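You operate a simulated robot arm through the tools that you are given. There is no shell and no other tool.

Carry out the task below with a simulated robot arm. There is one attempt and no reset: what you move stays moved.

JOB
Warm the flatbread and press it flat with the iron press.
Fine: light the small burner on high, then medium; put the press back, then turn off.

It is judged by the outcome, as a careful person would: the job done as asked, and still so three seconds after it is handed in. It fails if anything else is knocked over, pushed out of place, dropped, spilled or broken.

ROBOT AND FRAMES
A 7-joint arm with a two-finger parallel gripper, fixed in place. Base frame: the origin is on the floor under the middle of its stand, x ahead of it, y to its left, z up. Readings come in mm, rad, newtons and seconds.
It reaches about 1056 mm from its shoulder. Its first joint turns from -2.496 to 2.496 rad. Payload 3 kg.
The tool frame sits at the grasp point between the pads (the TCP): z along the fingers, y along the line on which they close. The tips reach 30 mm beyond it. The gripper opens to 110 mm. The fingers are 20 mm wide and 10 mm thick; the gripper's body (48 by 112 mm) begins 55 mm behind the TCP.
Orientation is that of the tool frame in the base frame, as a unit quaternion [w, x, y, z]. With the fingers straight down and closing along the base's y, the tool's x points along the base's -x, its y along +y and its z along -z.

CONTROLS
- The arm moves only by the tool nudge_tool. Its argument "commands" is a list of rows, each a list of 3 entries, a list of its own where there are three numbers: the shift along the tool's x, y, z in mm, then the turn, a rotation vector about the tool's x, y, z in rad, then the gripper command, from -1 (shut) to 1 (fully open), values between in proportion. In form: [[[x, y, z], [wx, wy, wz], fingers], ...]. A call has 1 to 20 rows; each row shifts and turns the commanded pose from where the row before left it, along the tool's axes as they then stand. Each row takes 0.2 s and may step no farther than 50 mm and 0.15 rad from the row before; otherwise, or with a gripper value out of range, the whole call is refused. Where a pose cannot be reached the arm comes as near as it can. A force on the tool above 90 N (or 10 N above the force at the start of the call, whichever is more), or a blocked arm, ends the call early, and 0.2 s more pass. The fingers move at their own pace (about 108 mm/s each) and stop on an object; they squeeze with about 44 N. The grip force told is the motor's: it shows also when the fingers shut on nothing. Time passes only in rows, and 0.2 s behind the last, so rows that do not move let the fingers close. The reply holds the time, the measured pose of the TCP, the force on the tool along the base axes, the opening and the grip force, in the units named above and with some noise, with the torque about the TCP (base axes, N m) and any sound that the robot's microphone picked up.
- Cameras (640 x 400 px; columns grow to the right, rows downward): "scene" is fixed at [45, 500.6, 1481.9]; the picture's right is [-0.41, -0.91, 0.00], its down [-0.46, 0.21, -0.86] and it looks along [0.79, -0.35, -0.51] (base axes); focal length 315 px, centre (320, 200). "wrist" rides on the gripper at [72, 17, -103] in the tool frame; the picture's right is [-0.23, 0.97, 0.00], its down [-0.76, -0.18, -0.62] and it looks along [-0.61, -0.14, 0.78] (tool axes); focal length 222 px, centre (320, 200).
- get_image(camera): a new picture of that camera. It takes no simulated time.
- lift_body(by): slides the trunk up (or, below 0, down) by that many mm; the arm rides with it, the base frame stays. It gives what a move gives, with no picture.
- pixel_to_xyz(camera, pixels): for up to 12 pixels [column, row] of the newest picture of that camera ("zoom" is the newest enlarged one), the place [x, y, z] in the base frame of the surface seen there, good to about 2 mm, but the place of the scene camera against the robot may be out by one fixed shift of up to 12 mm in any direction. It takes no simulated time.
- zoom(camera, box): a new picture of the part [left, top, right, bottom] of that camera's present view, enlarged. It takes no simulated time.
- hand_in(): hands the job in; it is judged then, once.

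Unless the task says otherwise, let go and move clear before handing in.

The tools are called as name(argument=value, ...) on one line, values as JSON. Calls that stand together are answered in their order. nudge_tool: Moves the arm, as the interface text tells. Its arguments: {"type":"object","properties":{"commands":{"type":"array","items":{"type":"array"}}},"required":["commands"]} The other tools are called the same way: lift_body (by) moves the trunk up or down; get_image (camera) takes a picture; pixel_to_xyz (camera, pixels) gives the place of the surface under pixels of a picture; zoom (camera, box) takes an enlarged picture of a part of a camera's view; hand_in () hands the job in.

At the start:

```text
time: 0.0
tool_pos: [628.1, 89.8, 1311.7]
ee_rot: [0.0, 0.0, 1.0, 0.0]
wrist_force: [0.2, -0.5, -0.8]
wrist_torque: [0.01, 0.01, 0.03]
grip_width: 109.8
grasp_force: 0.0
trunk travel left (down, up): [-860.0, 30.0]
```

scene: 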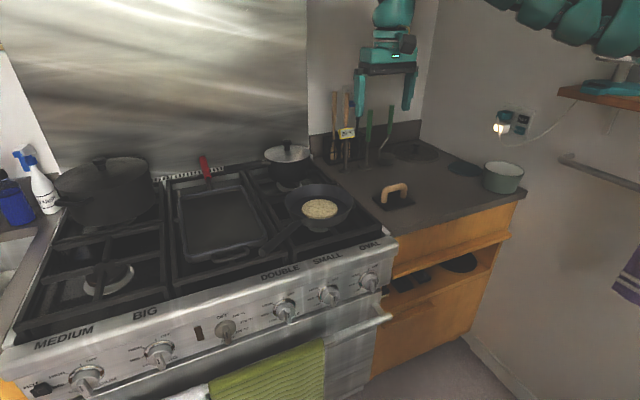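
wrist: 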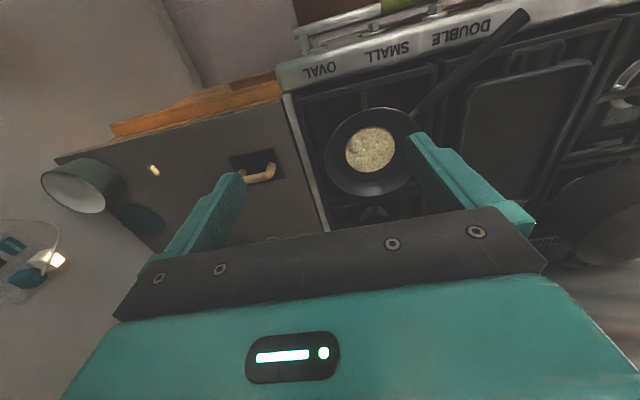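

The scene shows a pan with flatbread around pixel (320,208), the iron press with a wooden handle at (395,195), and knobs labelled DOUBLE/SMALL/OVAL at (285,310), (330,295), (370,280). I'll enlarge these areas before moving anything.

zoom(camera="scene", box=[200, 230, 400, 355])

zoom(camera="scene", box=[250, 130, 450, 255])

zoom(camera="scene", box=[0, 280, 200, 400])

```text
3.20 times, centred on (300, 292) of scene
```

zoom: 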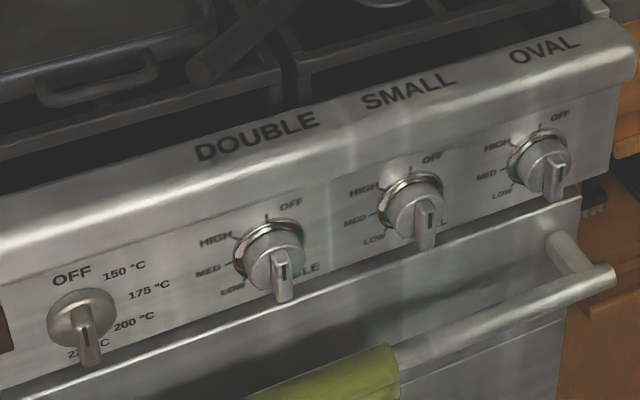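

```text
3.20 times, centred on (350, 192) of scene
```

zoom: 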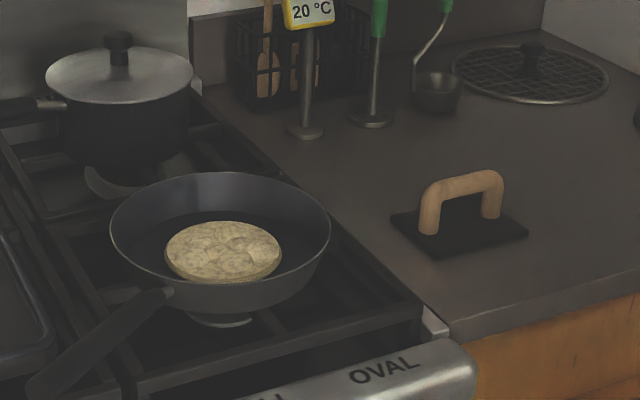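

```text
3.20 times, centred on (100, 340) of scene
```

zoom: 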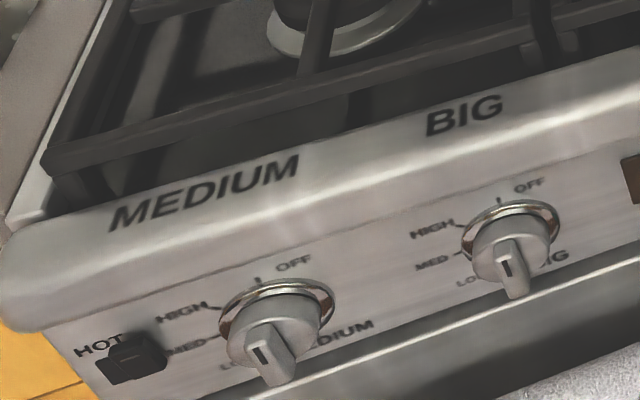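

The knobs have OFF at the top, with HIGH, MED and LOW going anticlockwise, and there is a small 20 °C readout by the utensils. I'll measure the main objects in 3D.

get_image(camera="scene")

pixel_to_xyz(camera="scene", pixels=[[320, 208], [300, 210], [340, 210], [392, 186], [404, 192], [383, 197], [375, 202], [400, 212], [414, 201], [290, 205], [353, 205], [262, 252]])

pixel_to_xyz(camera="scene", pixels=[[329, 295], [333, 298], [327, 282], [285, 310], [288, 316], [370, 280], [373, 285], [350, 300], [310, 305], [345, 250], [350, 320], [315, 275]])

zoom(camera="scene", box=[295, 265, 365, 309])

zoom(camera="scene", box=[320, 80, 420, 142])

```text
taken
```

scene: 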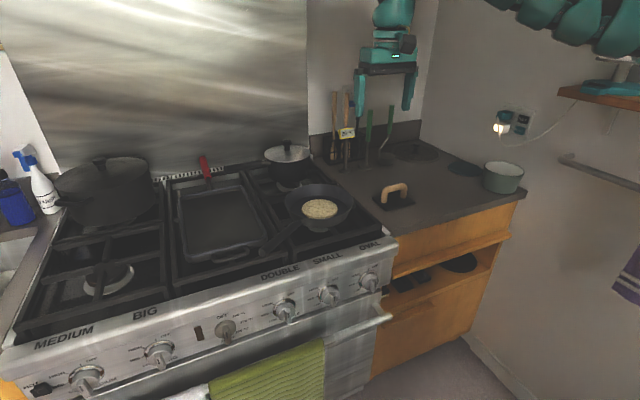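

```text
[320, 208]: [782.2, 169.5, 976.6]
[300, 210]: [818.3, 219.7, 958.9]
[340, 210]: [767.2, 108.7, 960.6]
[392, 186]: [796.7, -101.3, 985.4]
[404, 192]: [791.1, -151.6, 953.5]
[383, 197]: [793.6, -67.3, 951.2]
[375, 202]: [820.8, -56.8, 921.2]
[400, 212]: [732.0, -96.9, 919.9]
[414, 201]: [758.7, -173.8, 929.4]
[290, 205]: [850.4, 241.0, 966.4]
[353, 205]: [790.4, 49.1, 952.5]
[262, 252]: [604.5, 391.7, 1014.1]
```

```text
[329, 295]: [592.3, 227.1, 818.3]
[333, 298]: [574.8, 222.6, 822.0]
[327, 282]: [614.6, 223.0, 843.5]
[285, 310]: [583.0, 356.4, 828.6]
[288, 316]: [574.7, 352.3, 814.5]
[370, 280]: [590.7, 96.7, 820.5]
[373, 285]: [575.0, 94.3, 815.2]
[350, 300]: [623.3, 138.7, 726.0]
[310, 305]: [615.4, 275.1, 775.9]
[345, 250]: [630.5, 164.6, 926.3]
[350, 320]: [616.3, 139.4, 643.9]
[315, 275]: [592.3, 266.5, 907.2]
```

```text
9.09 times, centred on (330, 287) of scene
```

zoom: 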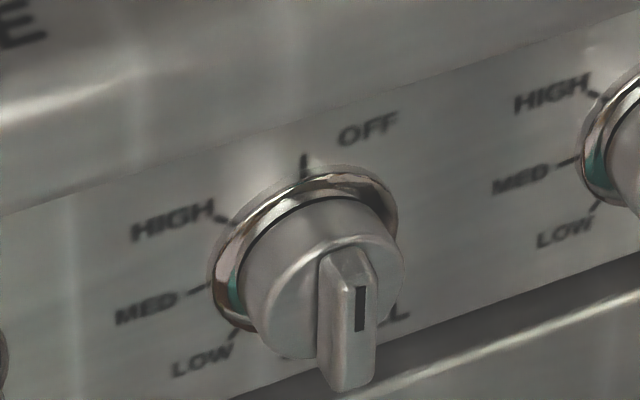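

```text
6.40 times, centred on (370, 111) of scene
```

zoom: 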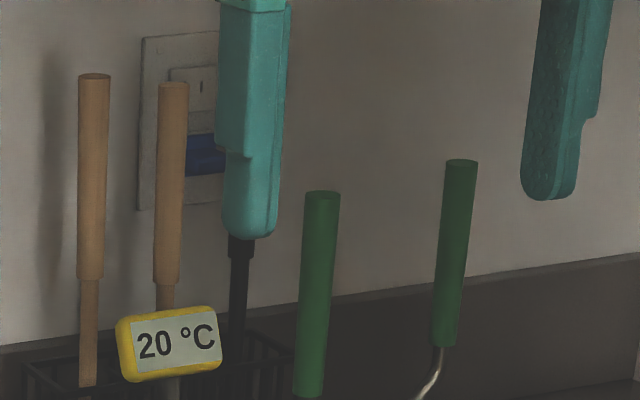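

The knob fin (mark in its upper half) stands at OFF. I need to see which burner the pan sits on, so I'll enlarge both views around the pan and the pot.

zoom(camera="scene", box=[240, 140, 370, 221])

zoom(camera="scene", box=[250, 195, 370, 270])

zoom(camera="wrist", box=[260, 0, 580, 200])

zoom(camera="wrist", box=[480, 40, 640, 200])

zoom(camera="scene", box=[360, 165, 440, 215])

```text
4.92 times, centred on (305, 180) of scene
```

zoom: 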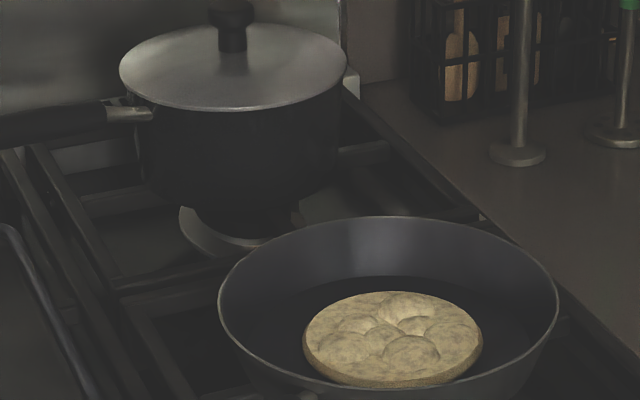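

```text
5.33 times, centred on (310, 232) of scene
```

zoom: 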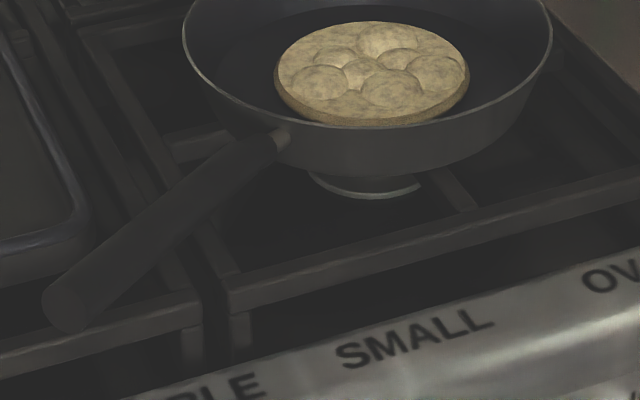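

```text
2.00 times, centred on (420, 100) of wrist
```

zoom: 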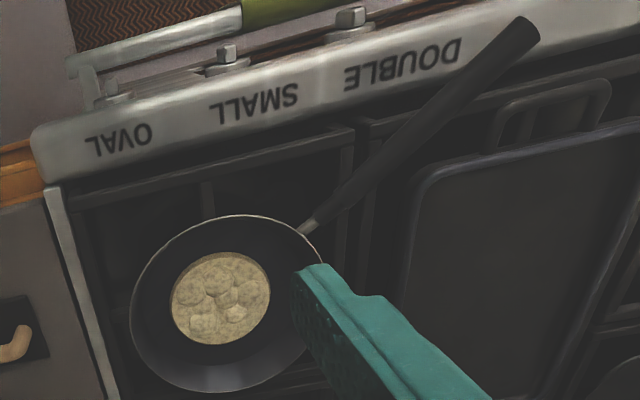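

```text
2.50 times, centred on (560, 120) of wrist
```

zoom: 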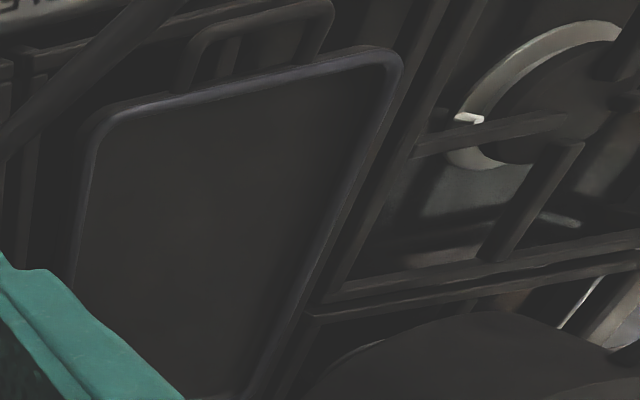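

```text
8.00 times, centred on (400, 190) of scene
```

zoom: 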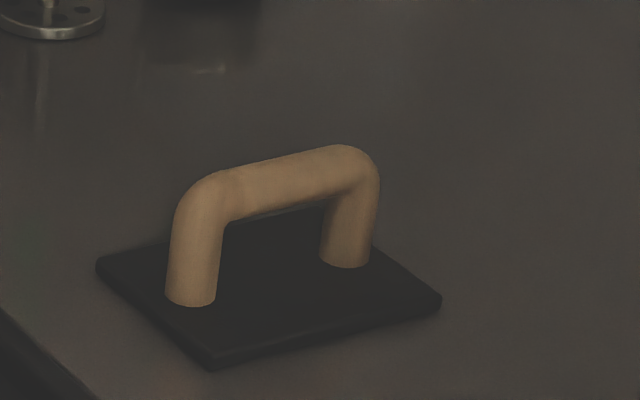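

The press zoom shows a rectangular iron plate with a bridge handle whose bar runs left-right in the picture. I'll measure its corners and handle from this enlarged view.

pixel_to_xyz(camera="zoom", pixels=[[100, 263], [213, 360], [437, 298], [250, 187], [340, 157], [375, 185], [190, 195], [190, 285], [345, 250], [290, 172], [320, 290], [500, 200]])

zoom(camera="wrist", box=[200, 120, 440, 270])

```text
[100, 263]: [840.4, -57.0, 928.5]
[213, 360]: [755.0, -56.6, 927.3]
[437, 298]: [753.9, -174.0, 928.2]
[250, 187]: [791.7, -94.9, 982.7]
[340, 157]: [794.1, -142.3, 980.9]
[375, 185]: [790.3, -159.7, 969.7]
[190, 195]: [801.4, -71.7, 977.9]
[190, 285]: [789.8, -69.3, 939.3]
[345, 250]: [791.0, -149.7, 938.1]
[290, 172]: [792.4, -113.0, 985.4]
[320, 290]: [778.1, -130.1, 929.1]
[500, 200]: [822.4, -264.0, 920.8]
```

```text
2.67 times, centred on (320, 195) of wrist
```

zoom: 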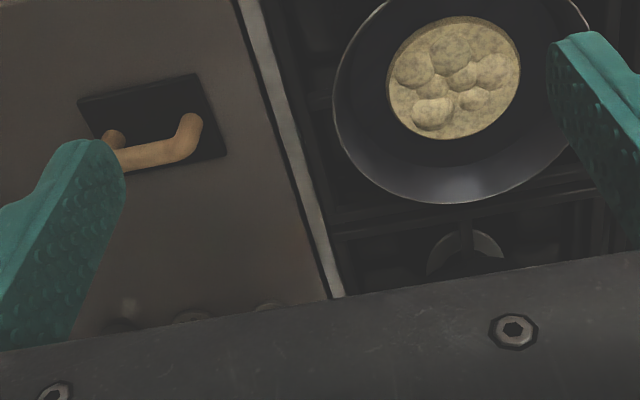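

I'll cross-check the press and flatbread positions with the wrist camera, which moves with the gripper and so lacks the fixed scene shift.

pixel_to_xyz(camera="zoom", pixels=[[82, 102], [195, 77], [225, 155], [160, 152], [190, 125], [455, 20], [455, 135], [390, 85], [517, 70], [335, 100], [470, 200], [455, 170]])

zoom(camera="scene", box=[270, 175, 370, 237])

```text
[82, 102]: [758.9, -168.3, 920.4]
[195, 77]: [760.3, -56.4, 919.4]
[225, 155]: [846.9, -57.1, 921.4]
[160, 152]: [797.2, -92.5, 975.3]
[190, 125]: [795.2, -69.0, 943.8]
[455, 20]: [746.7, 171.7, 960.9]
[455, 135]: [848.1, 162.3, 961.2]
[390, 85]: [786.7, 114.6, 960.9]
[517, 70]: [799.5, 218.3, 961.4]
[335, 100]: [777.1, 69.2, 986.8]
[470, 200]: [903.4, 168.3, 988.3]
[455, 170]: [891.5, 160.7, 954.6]
```

```text
6.40 times, centred on (320, 206) of scene
```

zoom: 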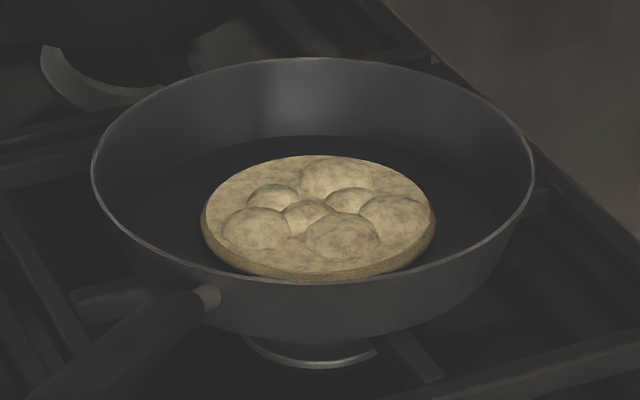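

pixel_to_xyz(camera="zoom", pixels=[[205, 225], [432, 210], [315, 160], [315, 265], [335, 178], [345, 240], [305, 215], [180, 200], [93, 170], [533, 170], [310, 59], [310, 278]])

zoom(camera="scene", box=[295, 265, 365, 309])

```text
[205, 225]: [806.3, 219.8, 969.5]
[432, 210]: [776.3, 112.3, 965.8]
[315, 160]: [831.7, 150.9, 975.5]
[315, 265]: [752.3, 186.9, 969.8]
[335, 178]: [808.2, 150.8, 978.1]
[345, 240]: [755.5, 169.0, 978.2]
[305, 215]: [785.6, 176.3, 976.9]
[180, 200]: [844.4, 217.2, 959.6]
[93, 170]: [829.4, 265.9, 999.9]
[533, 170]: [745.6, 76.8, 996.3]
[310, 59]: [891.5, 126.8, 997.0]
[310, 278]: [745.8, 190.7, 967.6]
```

```text
9.09 times, centred on (330, 287) of scene
```

zoom: 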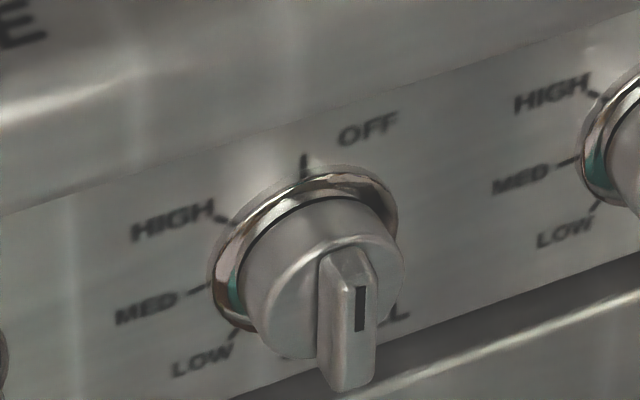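

Flatbread centre comes out near (797,167) with the pan rim about 30 mm above it. Now I'll measure the SMALL knob's fin, ring and position marks from this zoom.

pixel_to_xyz(camera="zoom", pixels=[[360, 310], [345, 375], [345, 265], [330, 340], [372, 330], [280, 270], [304, 165], [222, 218], [198, 292], [232, 335], [385, 200], [215, 270]])

pixel_to_xyz(camera="zoom", pixels=[[360, 290], [360, 328], [348, 290], [348, 330], [372, 290], [325, 275], [325, 360], [300, 350], [395, 260], [365, 380], [330, 385], [310, 195]])

```text
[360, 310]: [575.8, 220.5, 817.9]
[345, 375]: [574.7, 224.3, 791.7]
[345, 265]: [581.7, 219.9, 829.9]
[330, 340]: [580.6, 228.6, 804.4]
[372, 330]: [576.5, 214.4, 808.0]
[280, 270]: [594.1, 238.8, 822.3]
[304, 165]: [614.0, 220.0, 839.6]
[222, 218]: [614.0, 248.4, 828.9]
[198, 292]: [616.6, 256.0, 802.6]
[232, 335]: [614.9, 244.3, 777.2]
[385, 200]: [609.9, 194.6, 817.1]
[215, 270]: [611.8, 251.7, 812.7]
```

```text
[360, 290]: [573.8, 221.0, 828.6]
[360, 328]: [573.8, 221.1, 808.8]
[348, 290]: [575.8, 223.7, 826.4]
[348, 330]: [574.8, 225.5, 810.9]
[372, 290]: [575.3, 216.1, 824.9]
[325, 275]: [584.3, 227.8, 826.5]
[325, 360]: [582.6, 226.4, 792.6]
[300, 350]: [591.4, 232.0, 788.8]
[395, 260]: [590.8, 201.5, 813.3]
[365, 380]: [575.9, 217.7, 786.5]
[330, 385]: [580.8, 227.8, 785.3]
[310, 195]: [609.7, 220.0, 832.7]
```

The panel face is at x≈615, the knob's disc front at ≈591, and the vertical 12 mm fin spans x 574–591 with its centre near (y 221, z 808). I'll check the oven-door handle and the lip above the knobs for clearance before approaching.

zoom(camera="scene", box=[240, 240, 420, 353])

pixel_to_xyz(camera="scene", pixels=[[388, 316], [370, 323], [350, 331], [330, 338], [375, 308], [340, 262], [335, 270], [330, 278], [280, 350], [240, 385], [340, 255], [338, 266]])

```text
3.54 times, centred on (330, 296) of scene
```

zoom: 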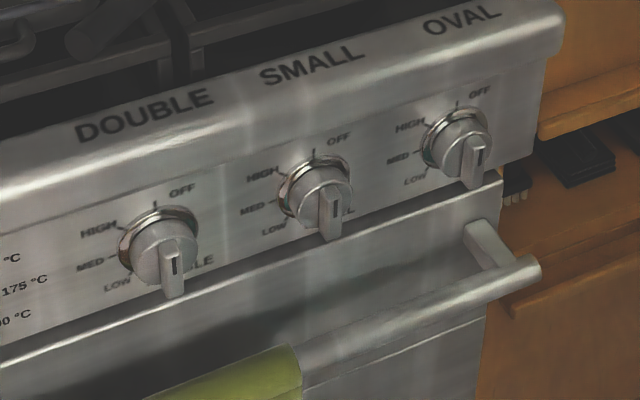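

```text
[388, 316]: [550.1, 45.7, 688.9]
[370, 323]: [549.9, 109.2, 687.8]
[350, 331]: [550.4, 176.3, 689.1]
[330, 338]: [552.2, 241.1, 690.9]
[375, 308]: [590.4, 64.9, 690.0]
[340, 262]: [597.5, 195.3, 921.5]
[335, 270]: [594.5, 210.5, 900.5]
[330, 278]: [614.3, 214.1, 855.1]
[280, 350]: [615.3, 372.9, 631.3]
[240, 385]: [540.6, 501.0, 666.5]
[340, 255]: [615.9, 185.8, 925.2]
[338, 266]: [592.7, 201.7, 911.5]
```

The oven handle (z≈690, x≈550) and the lip (x≈592 above z≈855) both leave room for a horizontal gripper at z≈800. I'll back the tool off by 150 mm and then tilt it to point forward.

nudge_tool(commands=[[[40, 0, 0], [0, 0, 0], 1], [[40, 0, 0], [0, 0, 0], 1], [[40, 0, 0], [0, 0, 0], 1], [[30, 0, 0], [0, 0, 0], 1], [[0, 0, 0], [0, -0.1428, 0], 1], [[0, 0, 0], [0, -0.1428, 0], 1], [[0, 0, 0], [0, -0.1428, 0], 1], [[0, 0, 0], [0, -0.1428, 0], 1], [[0, 0, 0], [0, -0.1428, 0], 1], [[0, 0, 0], [0, -0.1428, 0], 1], [[0, 0, 0], [0, -0.1428, 0], 1], [[0, 0, 0], [0, -0.1428, 0], 1], [[0, 0, 0], [0, -0.1428, 0], 1], [[0, 0, 0], [0, -0.1428, 0], 1], [[0, 0, 0], [0, -0.1428, 0], 1]])

```text
time: 3.2
tool_pos: [616.9, 100.2, 1309.6]
ee_rot: [-0.001, 0.0, 1.0, -0.001]
wrist_force: [0.4, 0.4, -0.1]
wrist_torque: [0.0, 0.01, -0.02]
grip_width: 110.1
grasp_force: 0.0
out of reach, approached as far as the arm can: row 1, 2, 3, 4, 5, 6, 7, 8, 9, 10, 11, 12, 13, 14, 15
trunk travel left (down, up): [-860.0, 30.0]
```

The arm refused to retract at this height and stayed at about (617,100,1310), probably a joint limit with the trunk so high. I'll probe with small moves in other directions to see what is reachable.

nudge_tool(commands=[[[0, 0, 0], [0, 0, 0], 1]])

get_image(camera="scene")

```text
time: 3.6
tool_pos: [615.4, 100.6, 1310.5]
ee_rot: [-0.002, 0.0, 1.0, 0.0]
wrist_force: [-0.4, -0.5, 0.3]
wrist_torque: [0.01, 0.04, 0.0]
grip_width: 110.1
grasp_force: 0.1
trunk travel left (down, up): [-860.0, 30.0]
```

```text
taken
```

scene: 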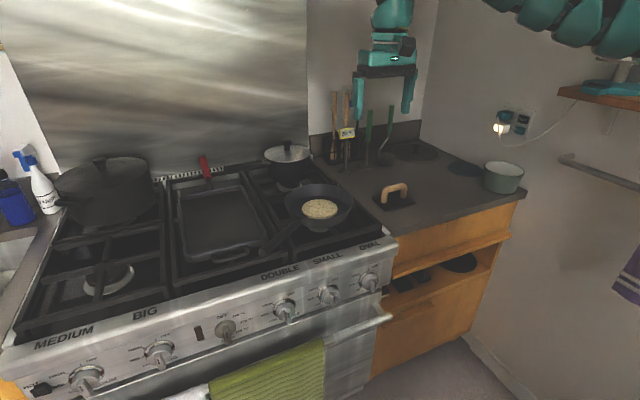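

Now the command seems to restart from the present pose. I'll try a small tilt alone.

nudge_tool(commands=[[[0, 0, 0], [0, -0.1, 0], 1], [[0, 0, 0], [0, -0.1, 0], 1]])

```text
time: 4.2
tool_pos: [614.4, 100.1, 1308.8]
ee_rot: [-0.002, 0.0, 1.0, -0.001]
wrist_force: [0.2, 0.4, 0.0]
wrist_torque: [0.01, -0.03, 0.0]
grip_width: 110.0
grasp_force: 0.0
out of reach, approached as far as the arm can: row 1, 2
trunk travel left (down, up): [-860.0, 30.0]
```

Tilting that way is blocked too. I'll test other single directions in small amounts (down, opposite tilt).

nudge_tool(commands=[[[-40, 0, 0], [0, 0, 0], 1], [[0, 0, 30], [0, 0, 0], 1]])

nudge_tool(commands=[[[0, 0, 0], [0, -0.1, 0], 1]])

nudge_tool(commands=[[[0, 0, 0], [0, 0.1, 0], 1]])

```text
time: 4.8
tool_pos: [653.7, 98.4, 1279.4]
ee_rot: [0.0, -0.001, 1.0, -0.001]
wrist_force: [0.6, -0.5, 0.2]
wrist_torque: [0.0, -0.01, -0.01]
grip_width: 109.9
grasp_force: 0.2
trunk travel left (down, up): [-860.0, 30.0]
```

```text
time: 5.2
tool_pos: [653.9, 98.4, 1278.6]
ee_rot: [0.049, 0.001, 0.999, 0.0]
wrist_force: [-0.8, -0.2, 0.9]
wrist_torque: [0.01, -0.04, 0.0]
grip_width: 110.3
grasp_force: 0.0
trunk travel left (down, up): [-860.0, 30.0]
```

```text
time: 5.6
tool_pos: [656.8, 99.0, 1277.7]
ee_rot: [-0.003, 0.001, 1.0, -0.001]
wrist_force: [-0.4, -0.3, -0.6]
wrist_torque: [-0.01, 0.0, 0.0]
grip_width: 109.9
grasp_force: 0.0
trunk travel left (down, up): [-860.0, 30.0]
```

Away from that edge the tilt works. I'll tilt step by step here, well above everything, and see how far the arm goes.

nudge_tool(commands=[[[0, 0, 0], [0, -0.14, 0], 1], [[0, 0, 0], [0, -0.14, 0], 1], [[0, 0, 0], [0, -0.14, 0], 1], [[0, 0, 0], [0, -0.14, 0], 1], [[0, 0, 0], [0, -0.14, 0], 1]])

```text
time: 6.8
tool_pos: [655.4, 99.7, 1277.0]
ee_rot: [0.033, 0.0, 0.999, -0.001]
wrist_force: [-0.8, -0.6, 0.9]
wrist_torque: [-0.01, -0.01, 0.0]
grip_width: 109.7
grasp_force: 0.0
out of reach, approached as far as the arm can: row 1, 2, 3, 4, 5
trunk travel left (down, up): [-860.0, 30.0]
```

Only 0.07 rad more was possible, so the wrist is hitting an inner reach limit as it swings back. I'll move the tool forward about 160 mm first and tilt there.

nudge_tool(commands=[[[-40, 0, 0], [0, 0, 0], 1], [[-40, 0, 0], [0, 0, 0], 1], [[-40, 0, 0], [0, 0, 0], 1], [[-40, 0, 0], [0, 0, 0], 1], [[0, 0, 0], [0, -0.14, 0], 1], [[0, 0, 0], [0, -0.14, 0], 1], [[0, 0, 0], [0, -0.14, 0], 1], [[0, 0, 0], [0, -0.14, 0], 1], [[0, 0, 0], [0, -0.14, 0], 1], [[0, 0, 0], [0, -0.14, 0], 1], [[0, 0, 0], [0, -0.14, 0], 1], [[0, 0, 0], [0, -0.14, 0], 1], [[0, 0, 0], [0, -0.14, 0], 1], [[0, 0, 0], [0, -0.14, 0], 1]])

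get_image(camera="scene")

```text
time: 9.8
tool_pos: [758.8, 128.6, 1303.5]
ee_rot: [0.54, -0.035, 0.841, 0.022]
wrist_force: [-0.6, 0.4, 0.2]
wrist_torque: [0.01, 0.02, -0.02]
grip_width: 109.9
grasp_force: 0.0
out of reach, approached as far as the arm can: row 3, 4, 8, 9, 10
trunk travel left (down, up): [-860.0, 30.0]
```

```text
taken
```

scene: 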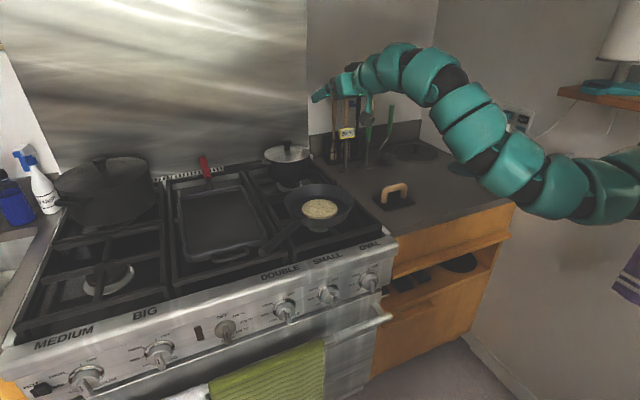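

The arm is now visible coming in from the right with the gripper tilted about 1.14 rad. I'll measure arm points to work out where its shoulder is.

pixel_to_xyz(camera="scene", pixels=[[635, 190], [600, 190], [560, 185], [510, 170], [470, 125], [430, 75], [395, 65], [365, 75], [345, 82], [325, 93], [575, 205], [490, 160]])

get_image(camera="wrist")

```text
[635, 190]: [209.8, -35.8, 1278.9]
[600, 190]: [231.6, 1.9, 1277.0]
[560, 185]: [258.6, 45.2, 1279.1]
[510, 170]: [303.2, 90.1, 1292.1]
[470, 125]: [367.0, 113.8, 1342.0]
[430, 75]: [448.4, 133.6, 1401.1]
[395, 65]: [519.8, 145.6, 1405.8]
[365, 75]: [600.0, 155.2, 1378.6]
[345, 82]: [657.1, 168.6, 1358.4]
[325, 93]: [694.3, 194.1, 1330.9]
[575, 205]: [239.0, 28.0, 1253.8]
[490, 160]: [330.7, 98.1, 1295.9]
```

```text
taken
```

wrist: 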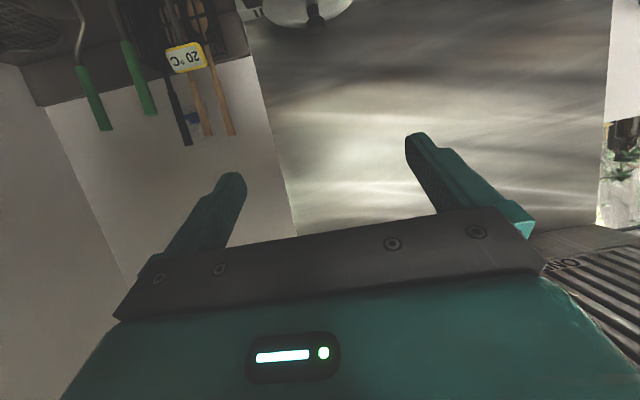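

The arm recovered by reconfiguring its elbow, and the tilt is now about 1.14 rad. I'll continue tilting the rest of the way here.

nudge_tool(commands=[[[0, 0, 0], [0, -0.1, 0], 1], [[0, 0, 0], [0, -0.1, 0], 1], [[0, 0, 0], [0, -0.1, 0], 1], [[0, 0, 0], [0, -0.1, 0], 1], [[0, 0, 0], [0, 0, 0], 1]])

```text
time: 11.0
tool_pos: [757.8, 129.5, 1303.5]
ee_rot: [0.694, -0.03, 0.718, 0.03]
wrist_force: [0.6, -0.2, 0.3]
wrist_torque: [-0.01, 0.01, -0.04]
grip_width: 109.9
grasp_force: 0.0
trunk travel left (down, up): [-860.0, 30.0]
```

The gripper is nearly horizontal now. I'll correct the small orientation error and pull back toward x≈520, y≈223 at this height.

nudge_tool(commands=[[[0, 0, 0], [0.085, -0.034, 0], 1], [[0, 20, -30], [0, 0, 0], 1], [[0, 20, -30], [0, 0, 0], 1], [[0, 20, -30], [0, 0, 0], 1], [[0, 20, -30], [0, 0, 0], 1], [[0, 14, -30], [0, 0, 0], 1], [[0, 0, -30], [0, 0, 0], 1], [[0, 0, -30], [0, 0, 0], 1], [[0, 0, -28], [0, 0, 0], 1]])

get_image(camera="scene")

```text
time: 13.0
tool_pos: [517.2, 224.0, 1303.5]
ee_rot: [0.708, -0.001, 0.706, 0.0]
wrist_force: [-1.1, -0.4, -0.7]
wrist_torque: [0.0, 0.03, 0.01]
grip_width: 110.0
grasp_force: 0.0
trunk travel left (down, up): [-860.0, 30.0]
```

```text
taken
```

scene: 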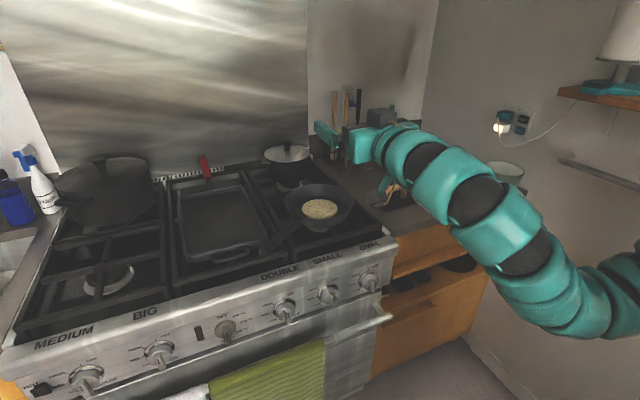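

The pull-back worked: (517,224,1303), pointing straight forward. Before lowering the trunk I'll check where the arm's elbow is.

pixel_to_xyz(camera="scene", pixels=[[620, 320], [580, 310], [540, 300], [500, 240], [440, 180], [400, 150], [360, 145], [630, 275], [540, 270], [570, 330], [325, 130], [395, 190]])

```text
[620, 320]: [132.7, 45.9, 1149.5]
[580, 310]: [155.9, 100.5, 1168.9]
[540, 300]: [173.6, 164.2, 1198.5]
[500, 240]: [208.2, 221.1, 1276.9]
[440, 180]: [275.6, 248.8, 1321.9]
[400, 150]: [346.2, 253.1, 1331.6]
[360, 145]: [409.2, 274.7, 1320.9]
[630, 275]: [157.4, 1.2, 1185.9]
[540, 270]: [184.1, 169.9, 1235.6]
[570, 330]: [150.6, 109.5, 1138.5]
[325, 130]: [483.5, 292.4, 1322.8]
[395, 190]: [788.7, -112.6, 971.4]
```

The elbow sits around (130,60,1150), well clear of the stove, so lowering is safe. I'll lower the trunk 503 mm to bring the gripper to knob height while still standing off at x≈517.

lift_body(by=-503)

get_image(camera="scene")

get_image(camera="wrist")

```text
refused: -503 is not a number from -400 to 400
```

```text
taken
```

scene: 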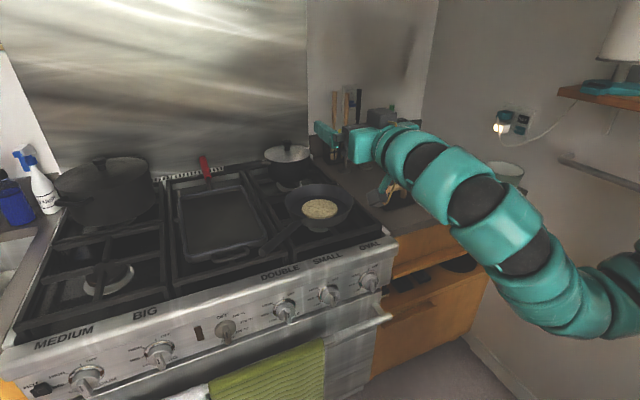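

```text
taken
```

wrist: 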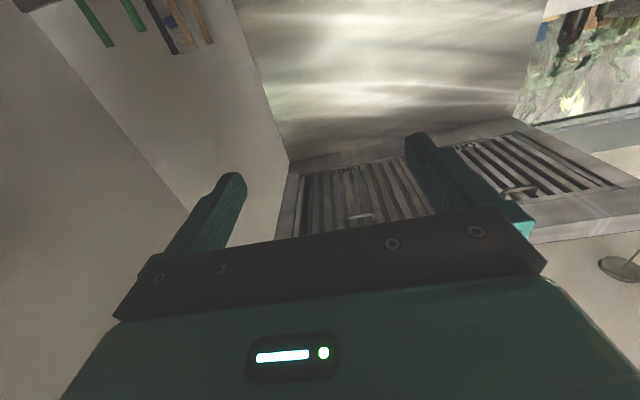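

The trunk accepts at most 400 mm per call, so I'll lower 300 mm and then check.

lift_body(by=-300)

get_image(camera="scene")

```text
time: 16.0
tool_pos: [518.5, 223.9, 1002.9]
ee_rot: [0.708, 0.0, 0.706, 0.0]
wrist_force: [-0.6, -0.7, -0.6]
wrist_torque: [0.02, -0.01, 0.01]
grip_width: 110.0
grasp_force: 0.0
trunk travel left (down, up): [-560.0, 330.0]
```

```text
taken
```

scene: 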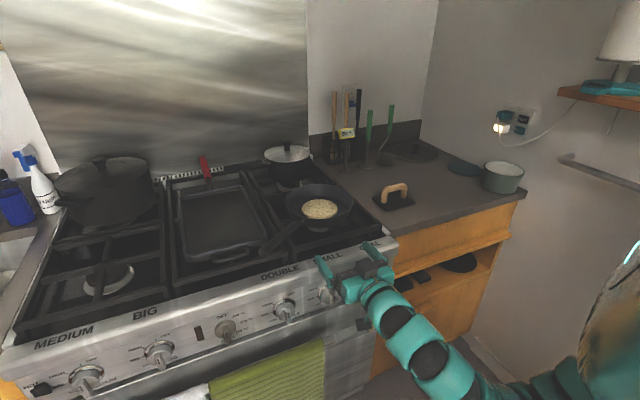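

The gripper is now at z≈1003 and clear of the stove front. I'll lower the remaining 202 mm to knob height.

lift_body(by=-202)

get_image(camera="scene")

get_image(camera="wrist")

```text
time: 18.2
tool_pos: [518.6, 224.0, 801.6]
ee_rot: [0.708, -0.001, 0.706, 0.0]
wrist_force: [1.0, -0.4, 0.1]
wrist_torque: [0.03, -0.01, 0.0]
grip_width: 110.0
grasp_force: 0.1
trunk travel left (down, up): [-358.0, 532.0]
```

```text
taken
```

scene: 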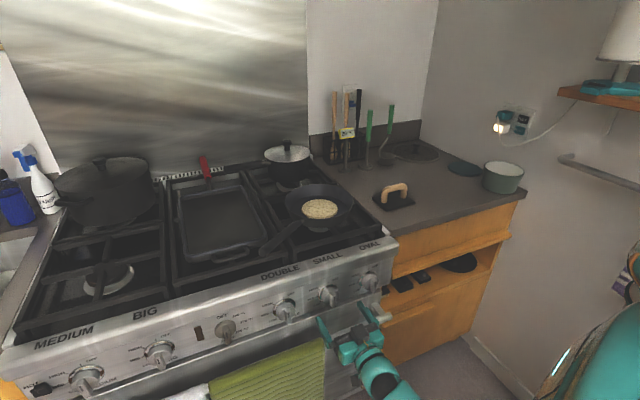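

```text
taken
```

wrist: 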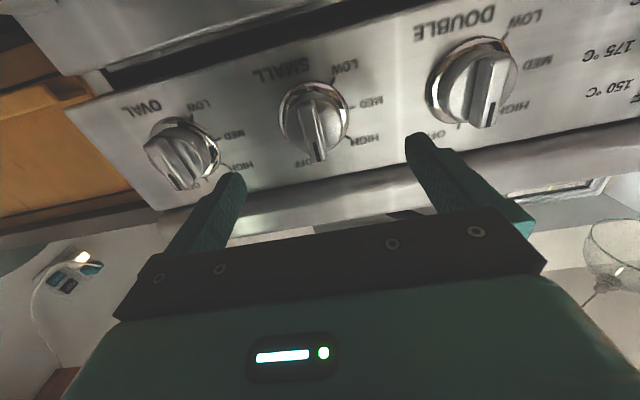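

The wrist camera sees the knobs from below (upside down), with SMALL at about (315,120) between the fingers. I'll enlarge and measure it in the robot's own frame.

zoom(camera="wrist", box=[250, 55, 410, 180])

```text
3.20 times, centred on (330, 118) of wrist
```

zoom: 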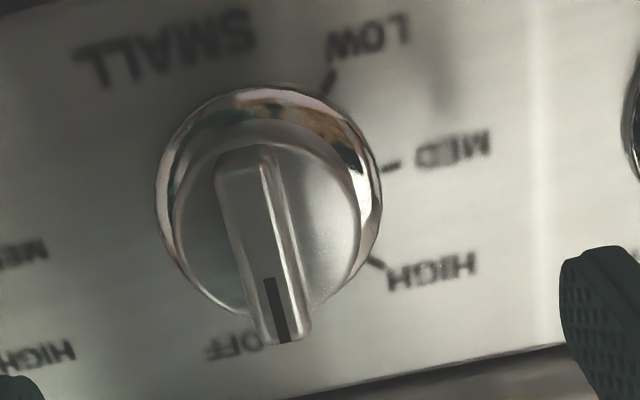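

pixel_to_xyz(camera="zoom", pixels=[[278, 310], [270, 280], [245, 160], [270, 335], [230, 230], [300, 260], [328, 82], [390, 167], [376, 264], [330, 230], [190, 220], [450, 200]])

pixel_to_xyz(camera="zoom", pixels=[[257, 320], [309, 320], [245, 250], [285, 250], [215, 180], [280, 180], [285, 338], [265, 240], [255, 200], [160, 200], [380, 200], [265, 90]])

```text
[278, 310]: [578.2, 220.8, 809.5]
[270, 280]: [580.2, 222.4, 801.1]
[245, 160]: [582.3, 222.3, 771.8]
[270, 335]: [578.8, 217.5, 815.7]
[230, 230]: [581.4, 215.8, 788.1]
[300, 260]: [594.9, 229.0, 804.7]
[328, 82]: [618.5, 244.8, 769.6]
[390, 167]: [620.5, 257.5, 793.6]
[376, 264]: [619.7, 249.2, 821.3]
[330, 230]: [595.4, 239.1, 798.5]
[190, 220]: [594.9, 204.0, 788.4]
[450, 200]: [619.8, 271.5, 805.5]
```

```text
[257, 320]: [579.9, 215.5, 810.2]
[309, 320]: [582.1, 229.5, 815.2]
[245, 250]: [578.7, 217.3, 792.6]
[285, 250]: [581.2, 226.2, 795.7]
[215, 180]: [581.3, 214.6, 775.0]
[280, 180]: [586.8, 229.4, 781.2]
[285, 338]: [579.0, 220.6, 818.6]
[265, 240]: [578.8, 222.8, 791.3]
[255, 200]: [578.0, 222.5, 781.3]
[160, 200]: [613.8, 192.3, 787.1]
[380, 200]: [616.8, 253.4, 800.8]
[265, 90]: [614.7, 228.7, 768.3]
```

In the robot's own frame the fin is centred at y≈222.5, z≈796.5, from x 578 to 595, and the marks sit at about 48°, 95° and 141° from OFF. I'll move in so the tips reach x≈592, then close on the fin.

nudge_tool(commands=[[[5.1, -1.5, 10], [0, 0, 0], 1], [[0, 0, 17], [0, 0, 0], 0.4], [[0, 0, 16.4], [0, 0, 0], 0.2], [[0, 0, 0], [0, 0, 0], -1], [[0, 0, 0], [0, 0, 0], -1], [[0, 0, 0], [0, 0, 0], -1]])

get_image(camera="wrist")

zoom(camera="scene", box=[270, 240, 410, 328])

```text
time: 19.6
tool_pos: [564.8, 220.3, 798.2]
ee_rot: [0.708, 0.003, 0.706, -0.003]
wrist_force: [-4.3, -26.6, -6.6]
wrist_torque: [-0.11, -0.53, -0.51]
grip_width: 14.9
grasp_force: 44.8
trunk travel left (down, up): [-358.0, 532.0]
```

```text
taken
```

wrist: 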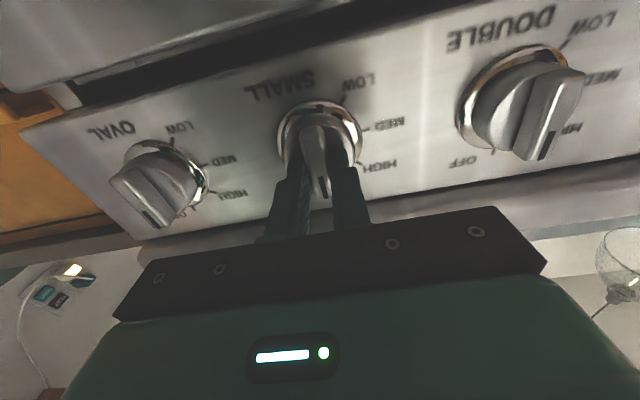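

```text
4.55 times, centred on (340, 284) of scene
```

zoom: 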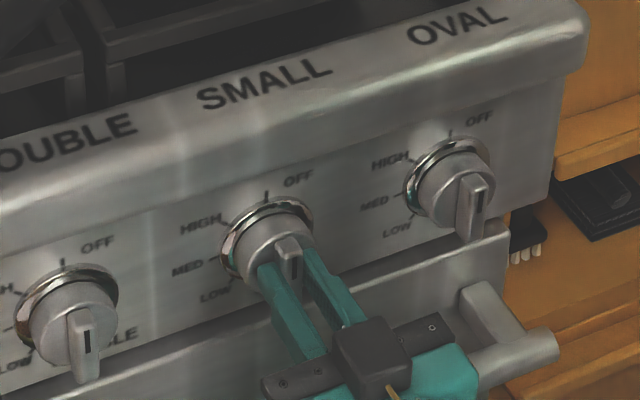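

The fin is held (14.9 mm, 45 N), but a 27 N sideways force shows its true centre is about 2 mm toward −y. I'll ease the tool that way and start turning anticlockwise (toward HIGH) by about 0.3 rad.

nudge_tool(commands=[[[0, -2.3, 0], [0, 0, 0], -1], [[0, 0, 0], [0, 0, -0.1], -1], [[0, 0, 0], [0, 0, -0.1], -1], [[0, 0, 0], [0, 0, -0.1], -1], [[0, 0, 0], [0, 0, 0], -1]])

zoom(camera="scene", box=[270, 240, 410, 328])

```text
time: 20.8
tool_pos: [563.4, 220.6, 797.1]
ee_rot: [0.7, -0.105, 0.698, -0.105]
wrist_force: [30.1, 4.9, 16.4]
wrist_torque: [0.02, -0.76, -0.15]
grip_width: 15.1
grasp_force: 45.2
trunk travel left (down, up): [-358.0, 532.0]
```

```text
4.55 times, centred on (340, 284) of scene
```

zoom: 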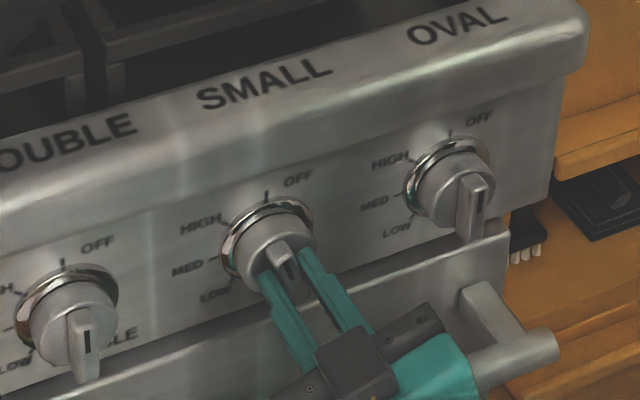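

The fin is following the gripper (now ≈0.30 rad). I'll keep turning to the HIGH mark at about 48° (0.84 rad).

nudge_tool(commands=[[[0, 0, 0], [0, 0, -0.108], -1], [[0, 0, 0], [0, 0, -0.108], -1], [[0, 0, 0], [0, 0, -0.108], -1], [[0, 0, 0], [0, 0, -0.108], -1], [[0, 0, 0], [0, 0, -0.108], -1], [[0, 0, 0], [0, 0, 0], -1]])

get_image(camera="scene")

zoom(camera="scene", box=[270, 240, 410, 328])

```text
time: 22.2
tool_pos: [561.5, 220.4, 796.5]
ee_rot: [0.646, -0.29, 0.645, -0.288]
wrist_force: [21.2, 14.0, 16.4]
wrist_torque: [-0.01, -0.29, 0.27]
grip_width: 14.5
grasp_force: 45.3
trunk travel left (down, up): [-358.0, 532.0]
```

```text
taken
```

scene: 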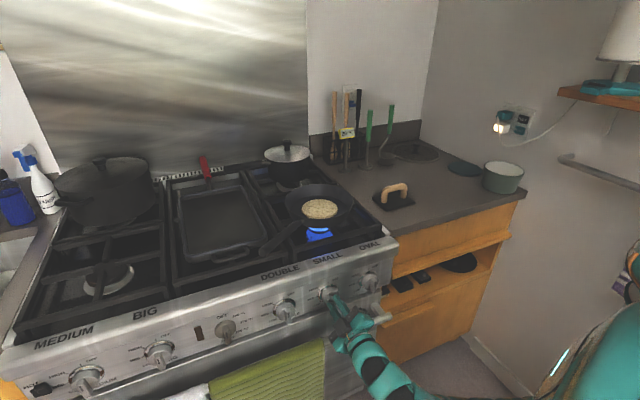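

```text
4.55 times, centred on (340, 284) of scene
```

zoom: 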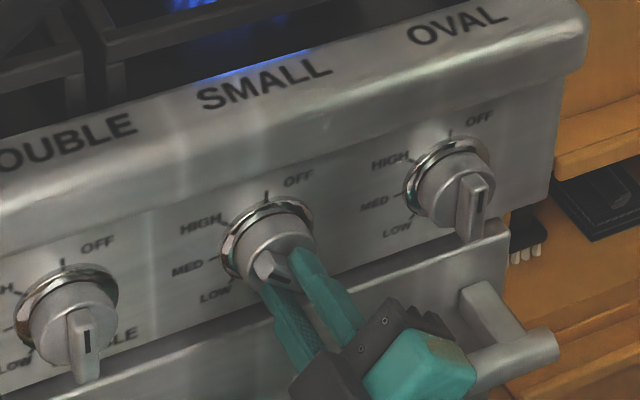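

The burner under the pan lit: blue flame at (318,235), so SMALL is the pan's burner. I'll hold a moment on HIGH, then turn on to MED (about 95° total).

nudge_tool(commands=[[[0, 0, 0], [0, 0, 0], -1], [[0, 0, 0], [0, 0, 0], -1], [[0, 0, 0], [0, 0, 0], -1], [[0, 0, 0], [0, 0, -0.116], -1], [[0, 0, 0], [0, 0, -0.116], -1], [[0, 0, 0], [0, 0, -0.116], -1], [[0, 0, 0], [0, 0, -0.116], -1], [[0, 0, 0], [0, 0, -0.116], -1], [[0, 0, 0], [0, 0, -0.116], -1], [[0, 0, 0], [0, 0, -0.114], -1], [[0, 0, 0], [0, 0, 0], -1]])

get_image(camera="scene")

zoom(camera="scene", box=[270, 200, 410, 328])

get_image(camera="wrist")

```text
time: 24.6
tool_pos: [561.7, 220.9, 794.6]
ee_rot: [-0.479, 0.519, -0.479, 0.52]
wrist_force: [14.5, 17.4, 6.6]
wrist_torque: [-0.01, -0.08, -0.57]
grip_width: 14.9
grasp_force: 45.1
trunk travel left (down, up): [-358.0, 532.0]
```

```text
taken
```

scene: 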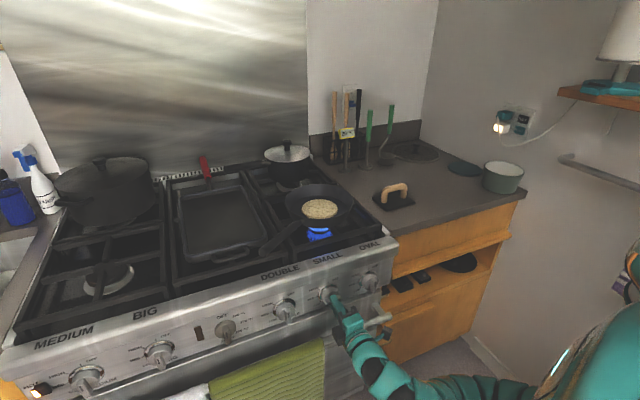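

```text
3.12 times, centred on (340, 264) of scene
```

zoom: 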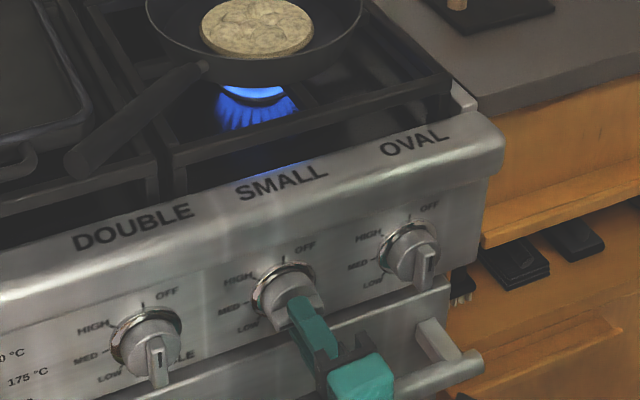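

```text
taken
```

wrist: 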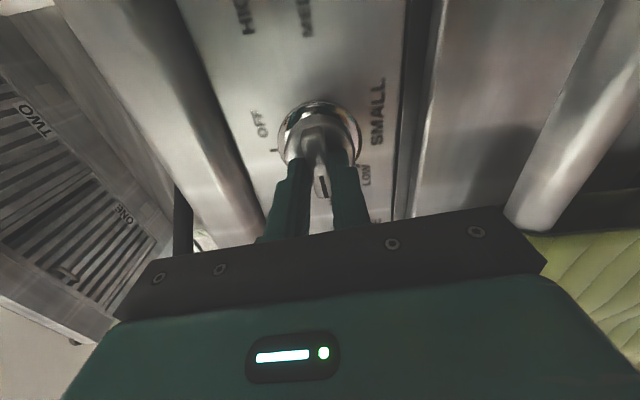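

Turned 1.65 rad in total; the flame is still burning and the HOT light at (40,390) is on. I'll release the fin, back straight off and check that the knob points at MED.

nudge_tool(commands=[[[0, 0, 0], [0, 0, 0], -0.3], [[0, 0, 0], [0, 0, 0], -0.3], [[0, 0, -20], [0, 0, 0], -0.3], [[0, 0, -30], [0, 0, 0], -0.3], [[0, 0, -30], [0, 0, 0], -0.3]])

get_image(camera="wrist")

zoom(camera="scene", box=[290, 215, 370, 310])

```text
time: 25.8
tool_pos: [481.7, 221.6, 794.5]
ee_rot: [-0.481, 0.519, -0.479, 0.52]
wrist_force: [-0.6, -0.6, 0.4]
wrist_torque: [-0.02, -0.02, 0.02]
grip_width: 38.5
grasp_force: 0.1
trunk travel left (down, up): [-358.0, 532.0]
```

```text
taken
```

wrist: 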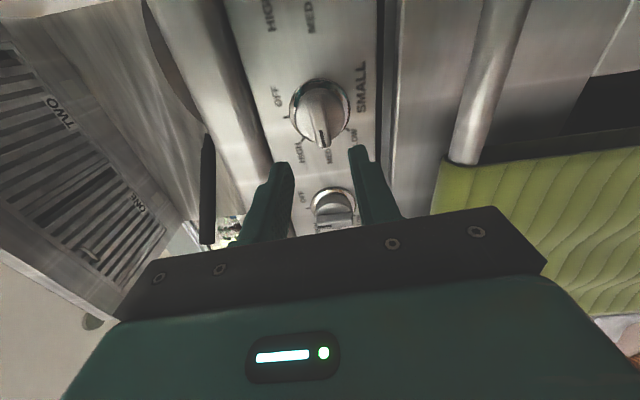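

```text
4.21 times, centred on (330, 262) of scene
```

zoom: 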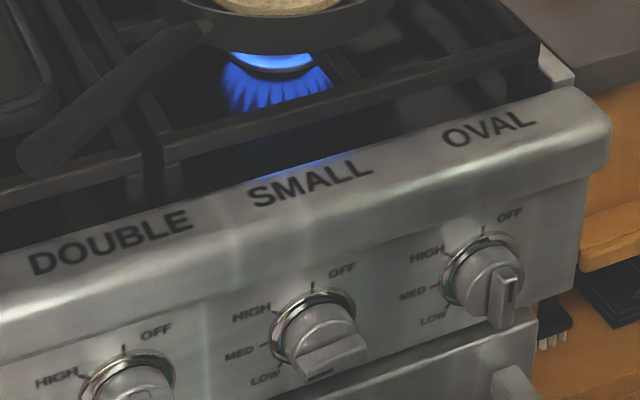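

zoom(camera="wrist", box=[260, 60, 380, 170])

zoom(camera="scene", box=[310, 275, 350, 312])

zoom(camera="scene", box=[320, 110, 375, 150])

```text
3.64 times, centred on (320, 115) of wrist
```

zoom: 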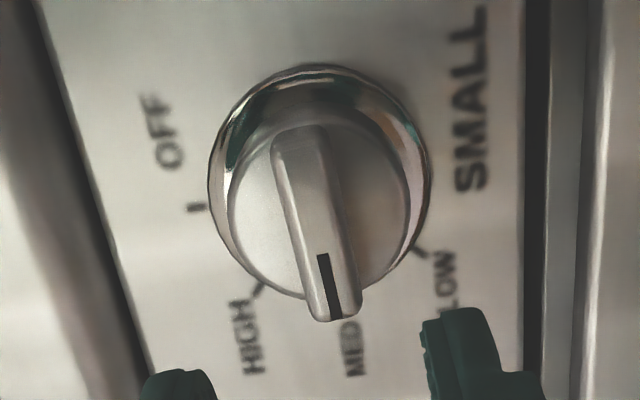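

```text
10.81 times, centred on (330, 294) of scene
```

zoom: 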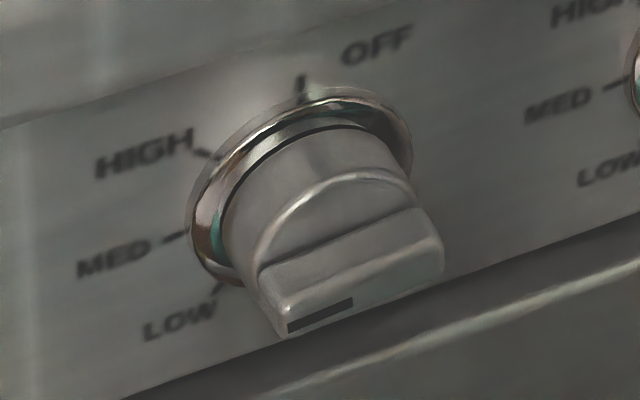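

```text
10.00 times, centred on (348, 130) of scene
```

zoom: 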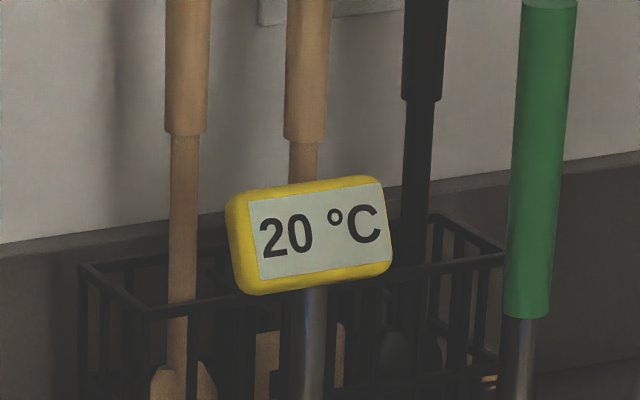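

The knob's mark points at MED, the flame is on, and the thermometer on the counter still reads 20 °C. Next I raise the trunk 400 mm to get the arm above the stove and go for the press.

lift_body(by=400)

nudge_tool(commands=[[[40, 0, 30], [0, 0, 0], 0.3], [[40, 0, 40], [0, 0, 0], 0.3], [[40, 0, 40], [0, 0, 0], 0.3], [[40, 0, 40], [0, 0, 0], 0.3], [[30, 0, 30], [0, 0, 0], 0.3], [[0, 0, 0], [-0.13, 0, 0], 0.3], [[0, 0, 0], [-0.13, 0, 0], 0.3], [[0, 0, 0], [-0.13, 0, 0], 0.3], [[0, 0, 0], [-0.13, 0, 0], 0.3], [[0, 0, 0], [-0.13, 0, 0], 0.3], [[0, 0, 0], [-0.13, 0, 0], 0.3]])

get_image(camera="scene")

```text
time: 29.6
tool_pos: [480.7, 221.8, 1194.8]
ee_rot: [-0.48, 0.519, -0.479, 0.52]
wrist_force: [0.1, 0.6, -0.1]
wrist_torque: [-0.02, -0.01, 0.01]
grip_width: 38.5
grasp_force: 0.1
trunk travel left (down, up): [-758.0, 132.0]
```

```text
refused: row 2 steps farther than a row can; nothing moved
```

```text
taken
```

scene: 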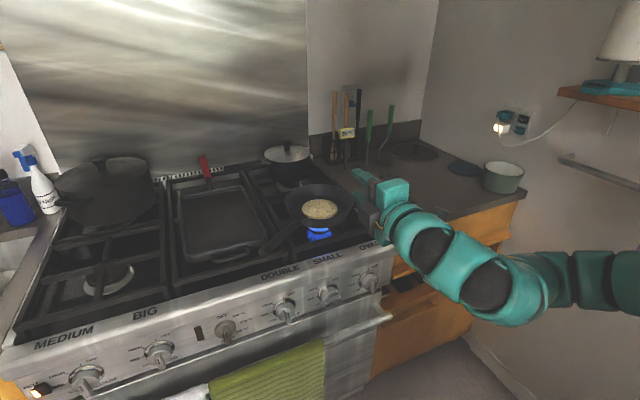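

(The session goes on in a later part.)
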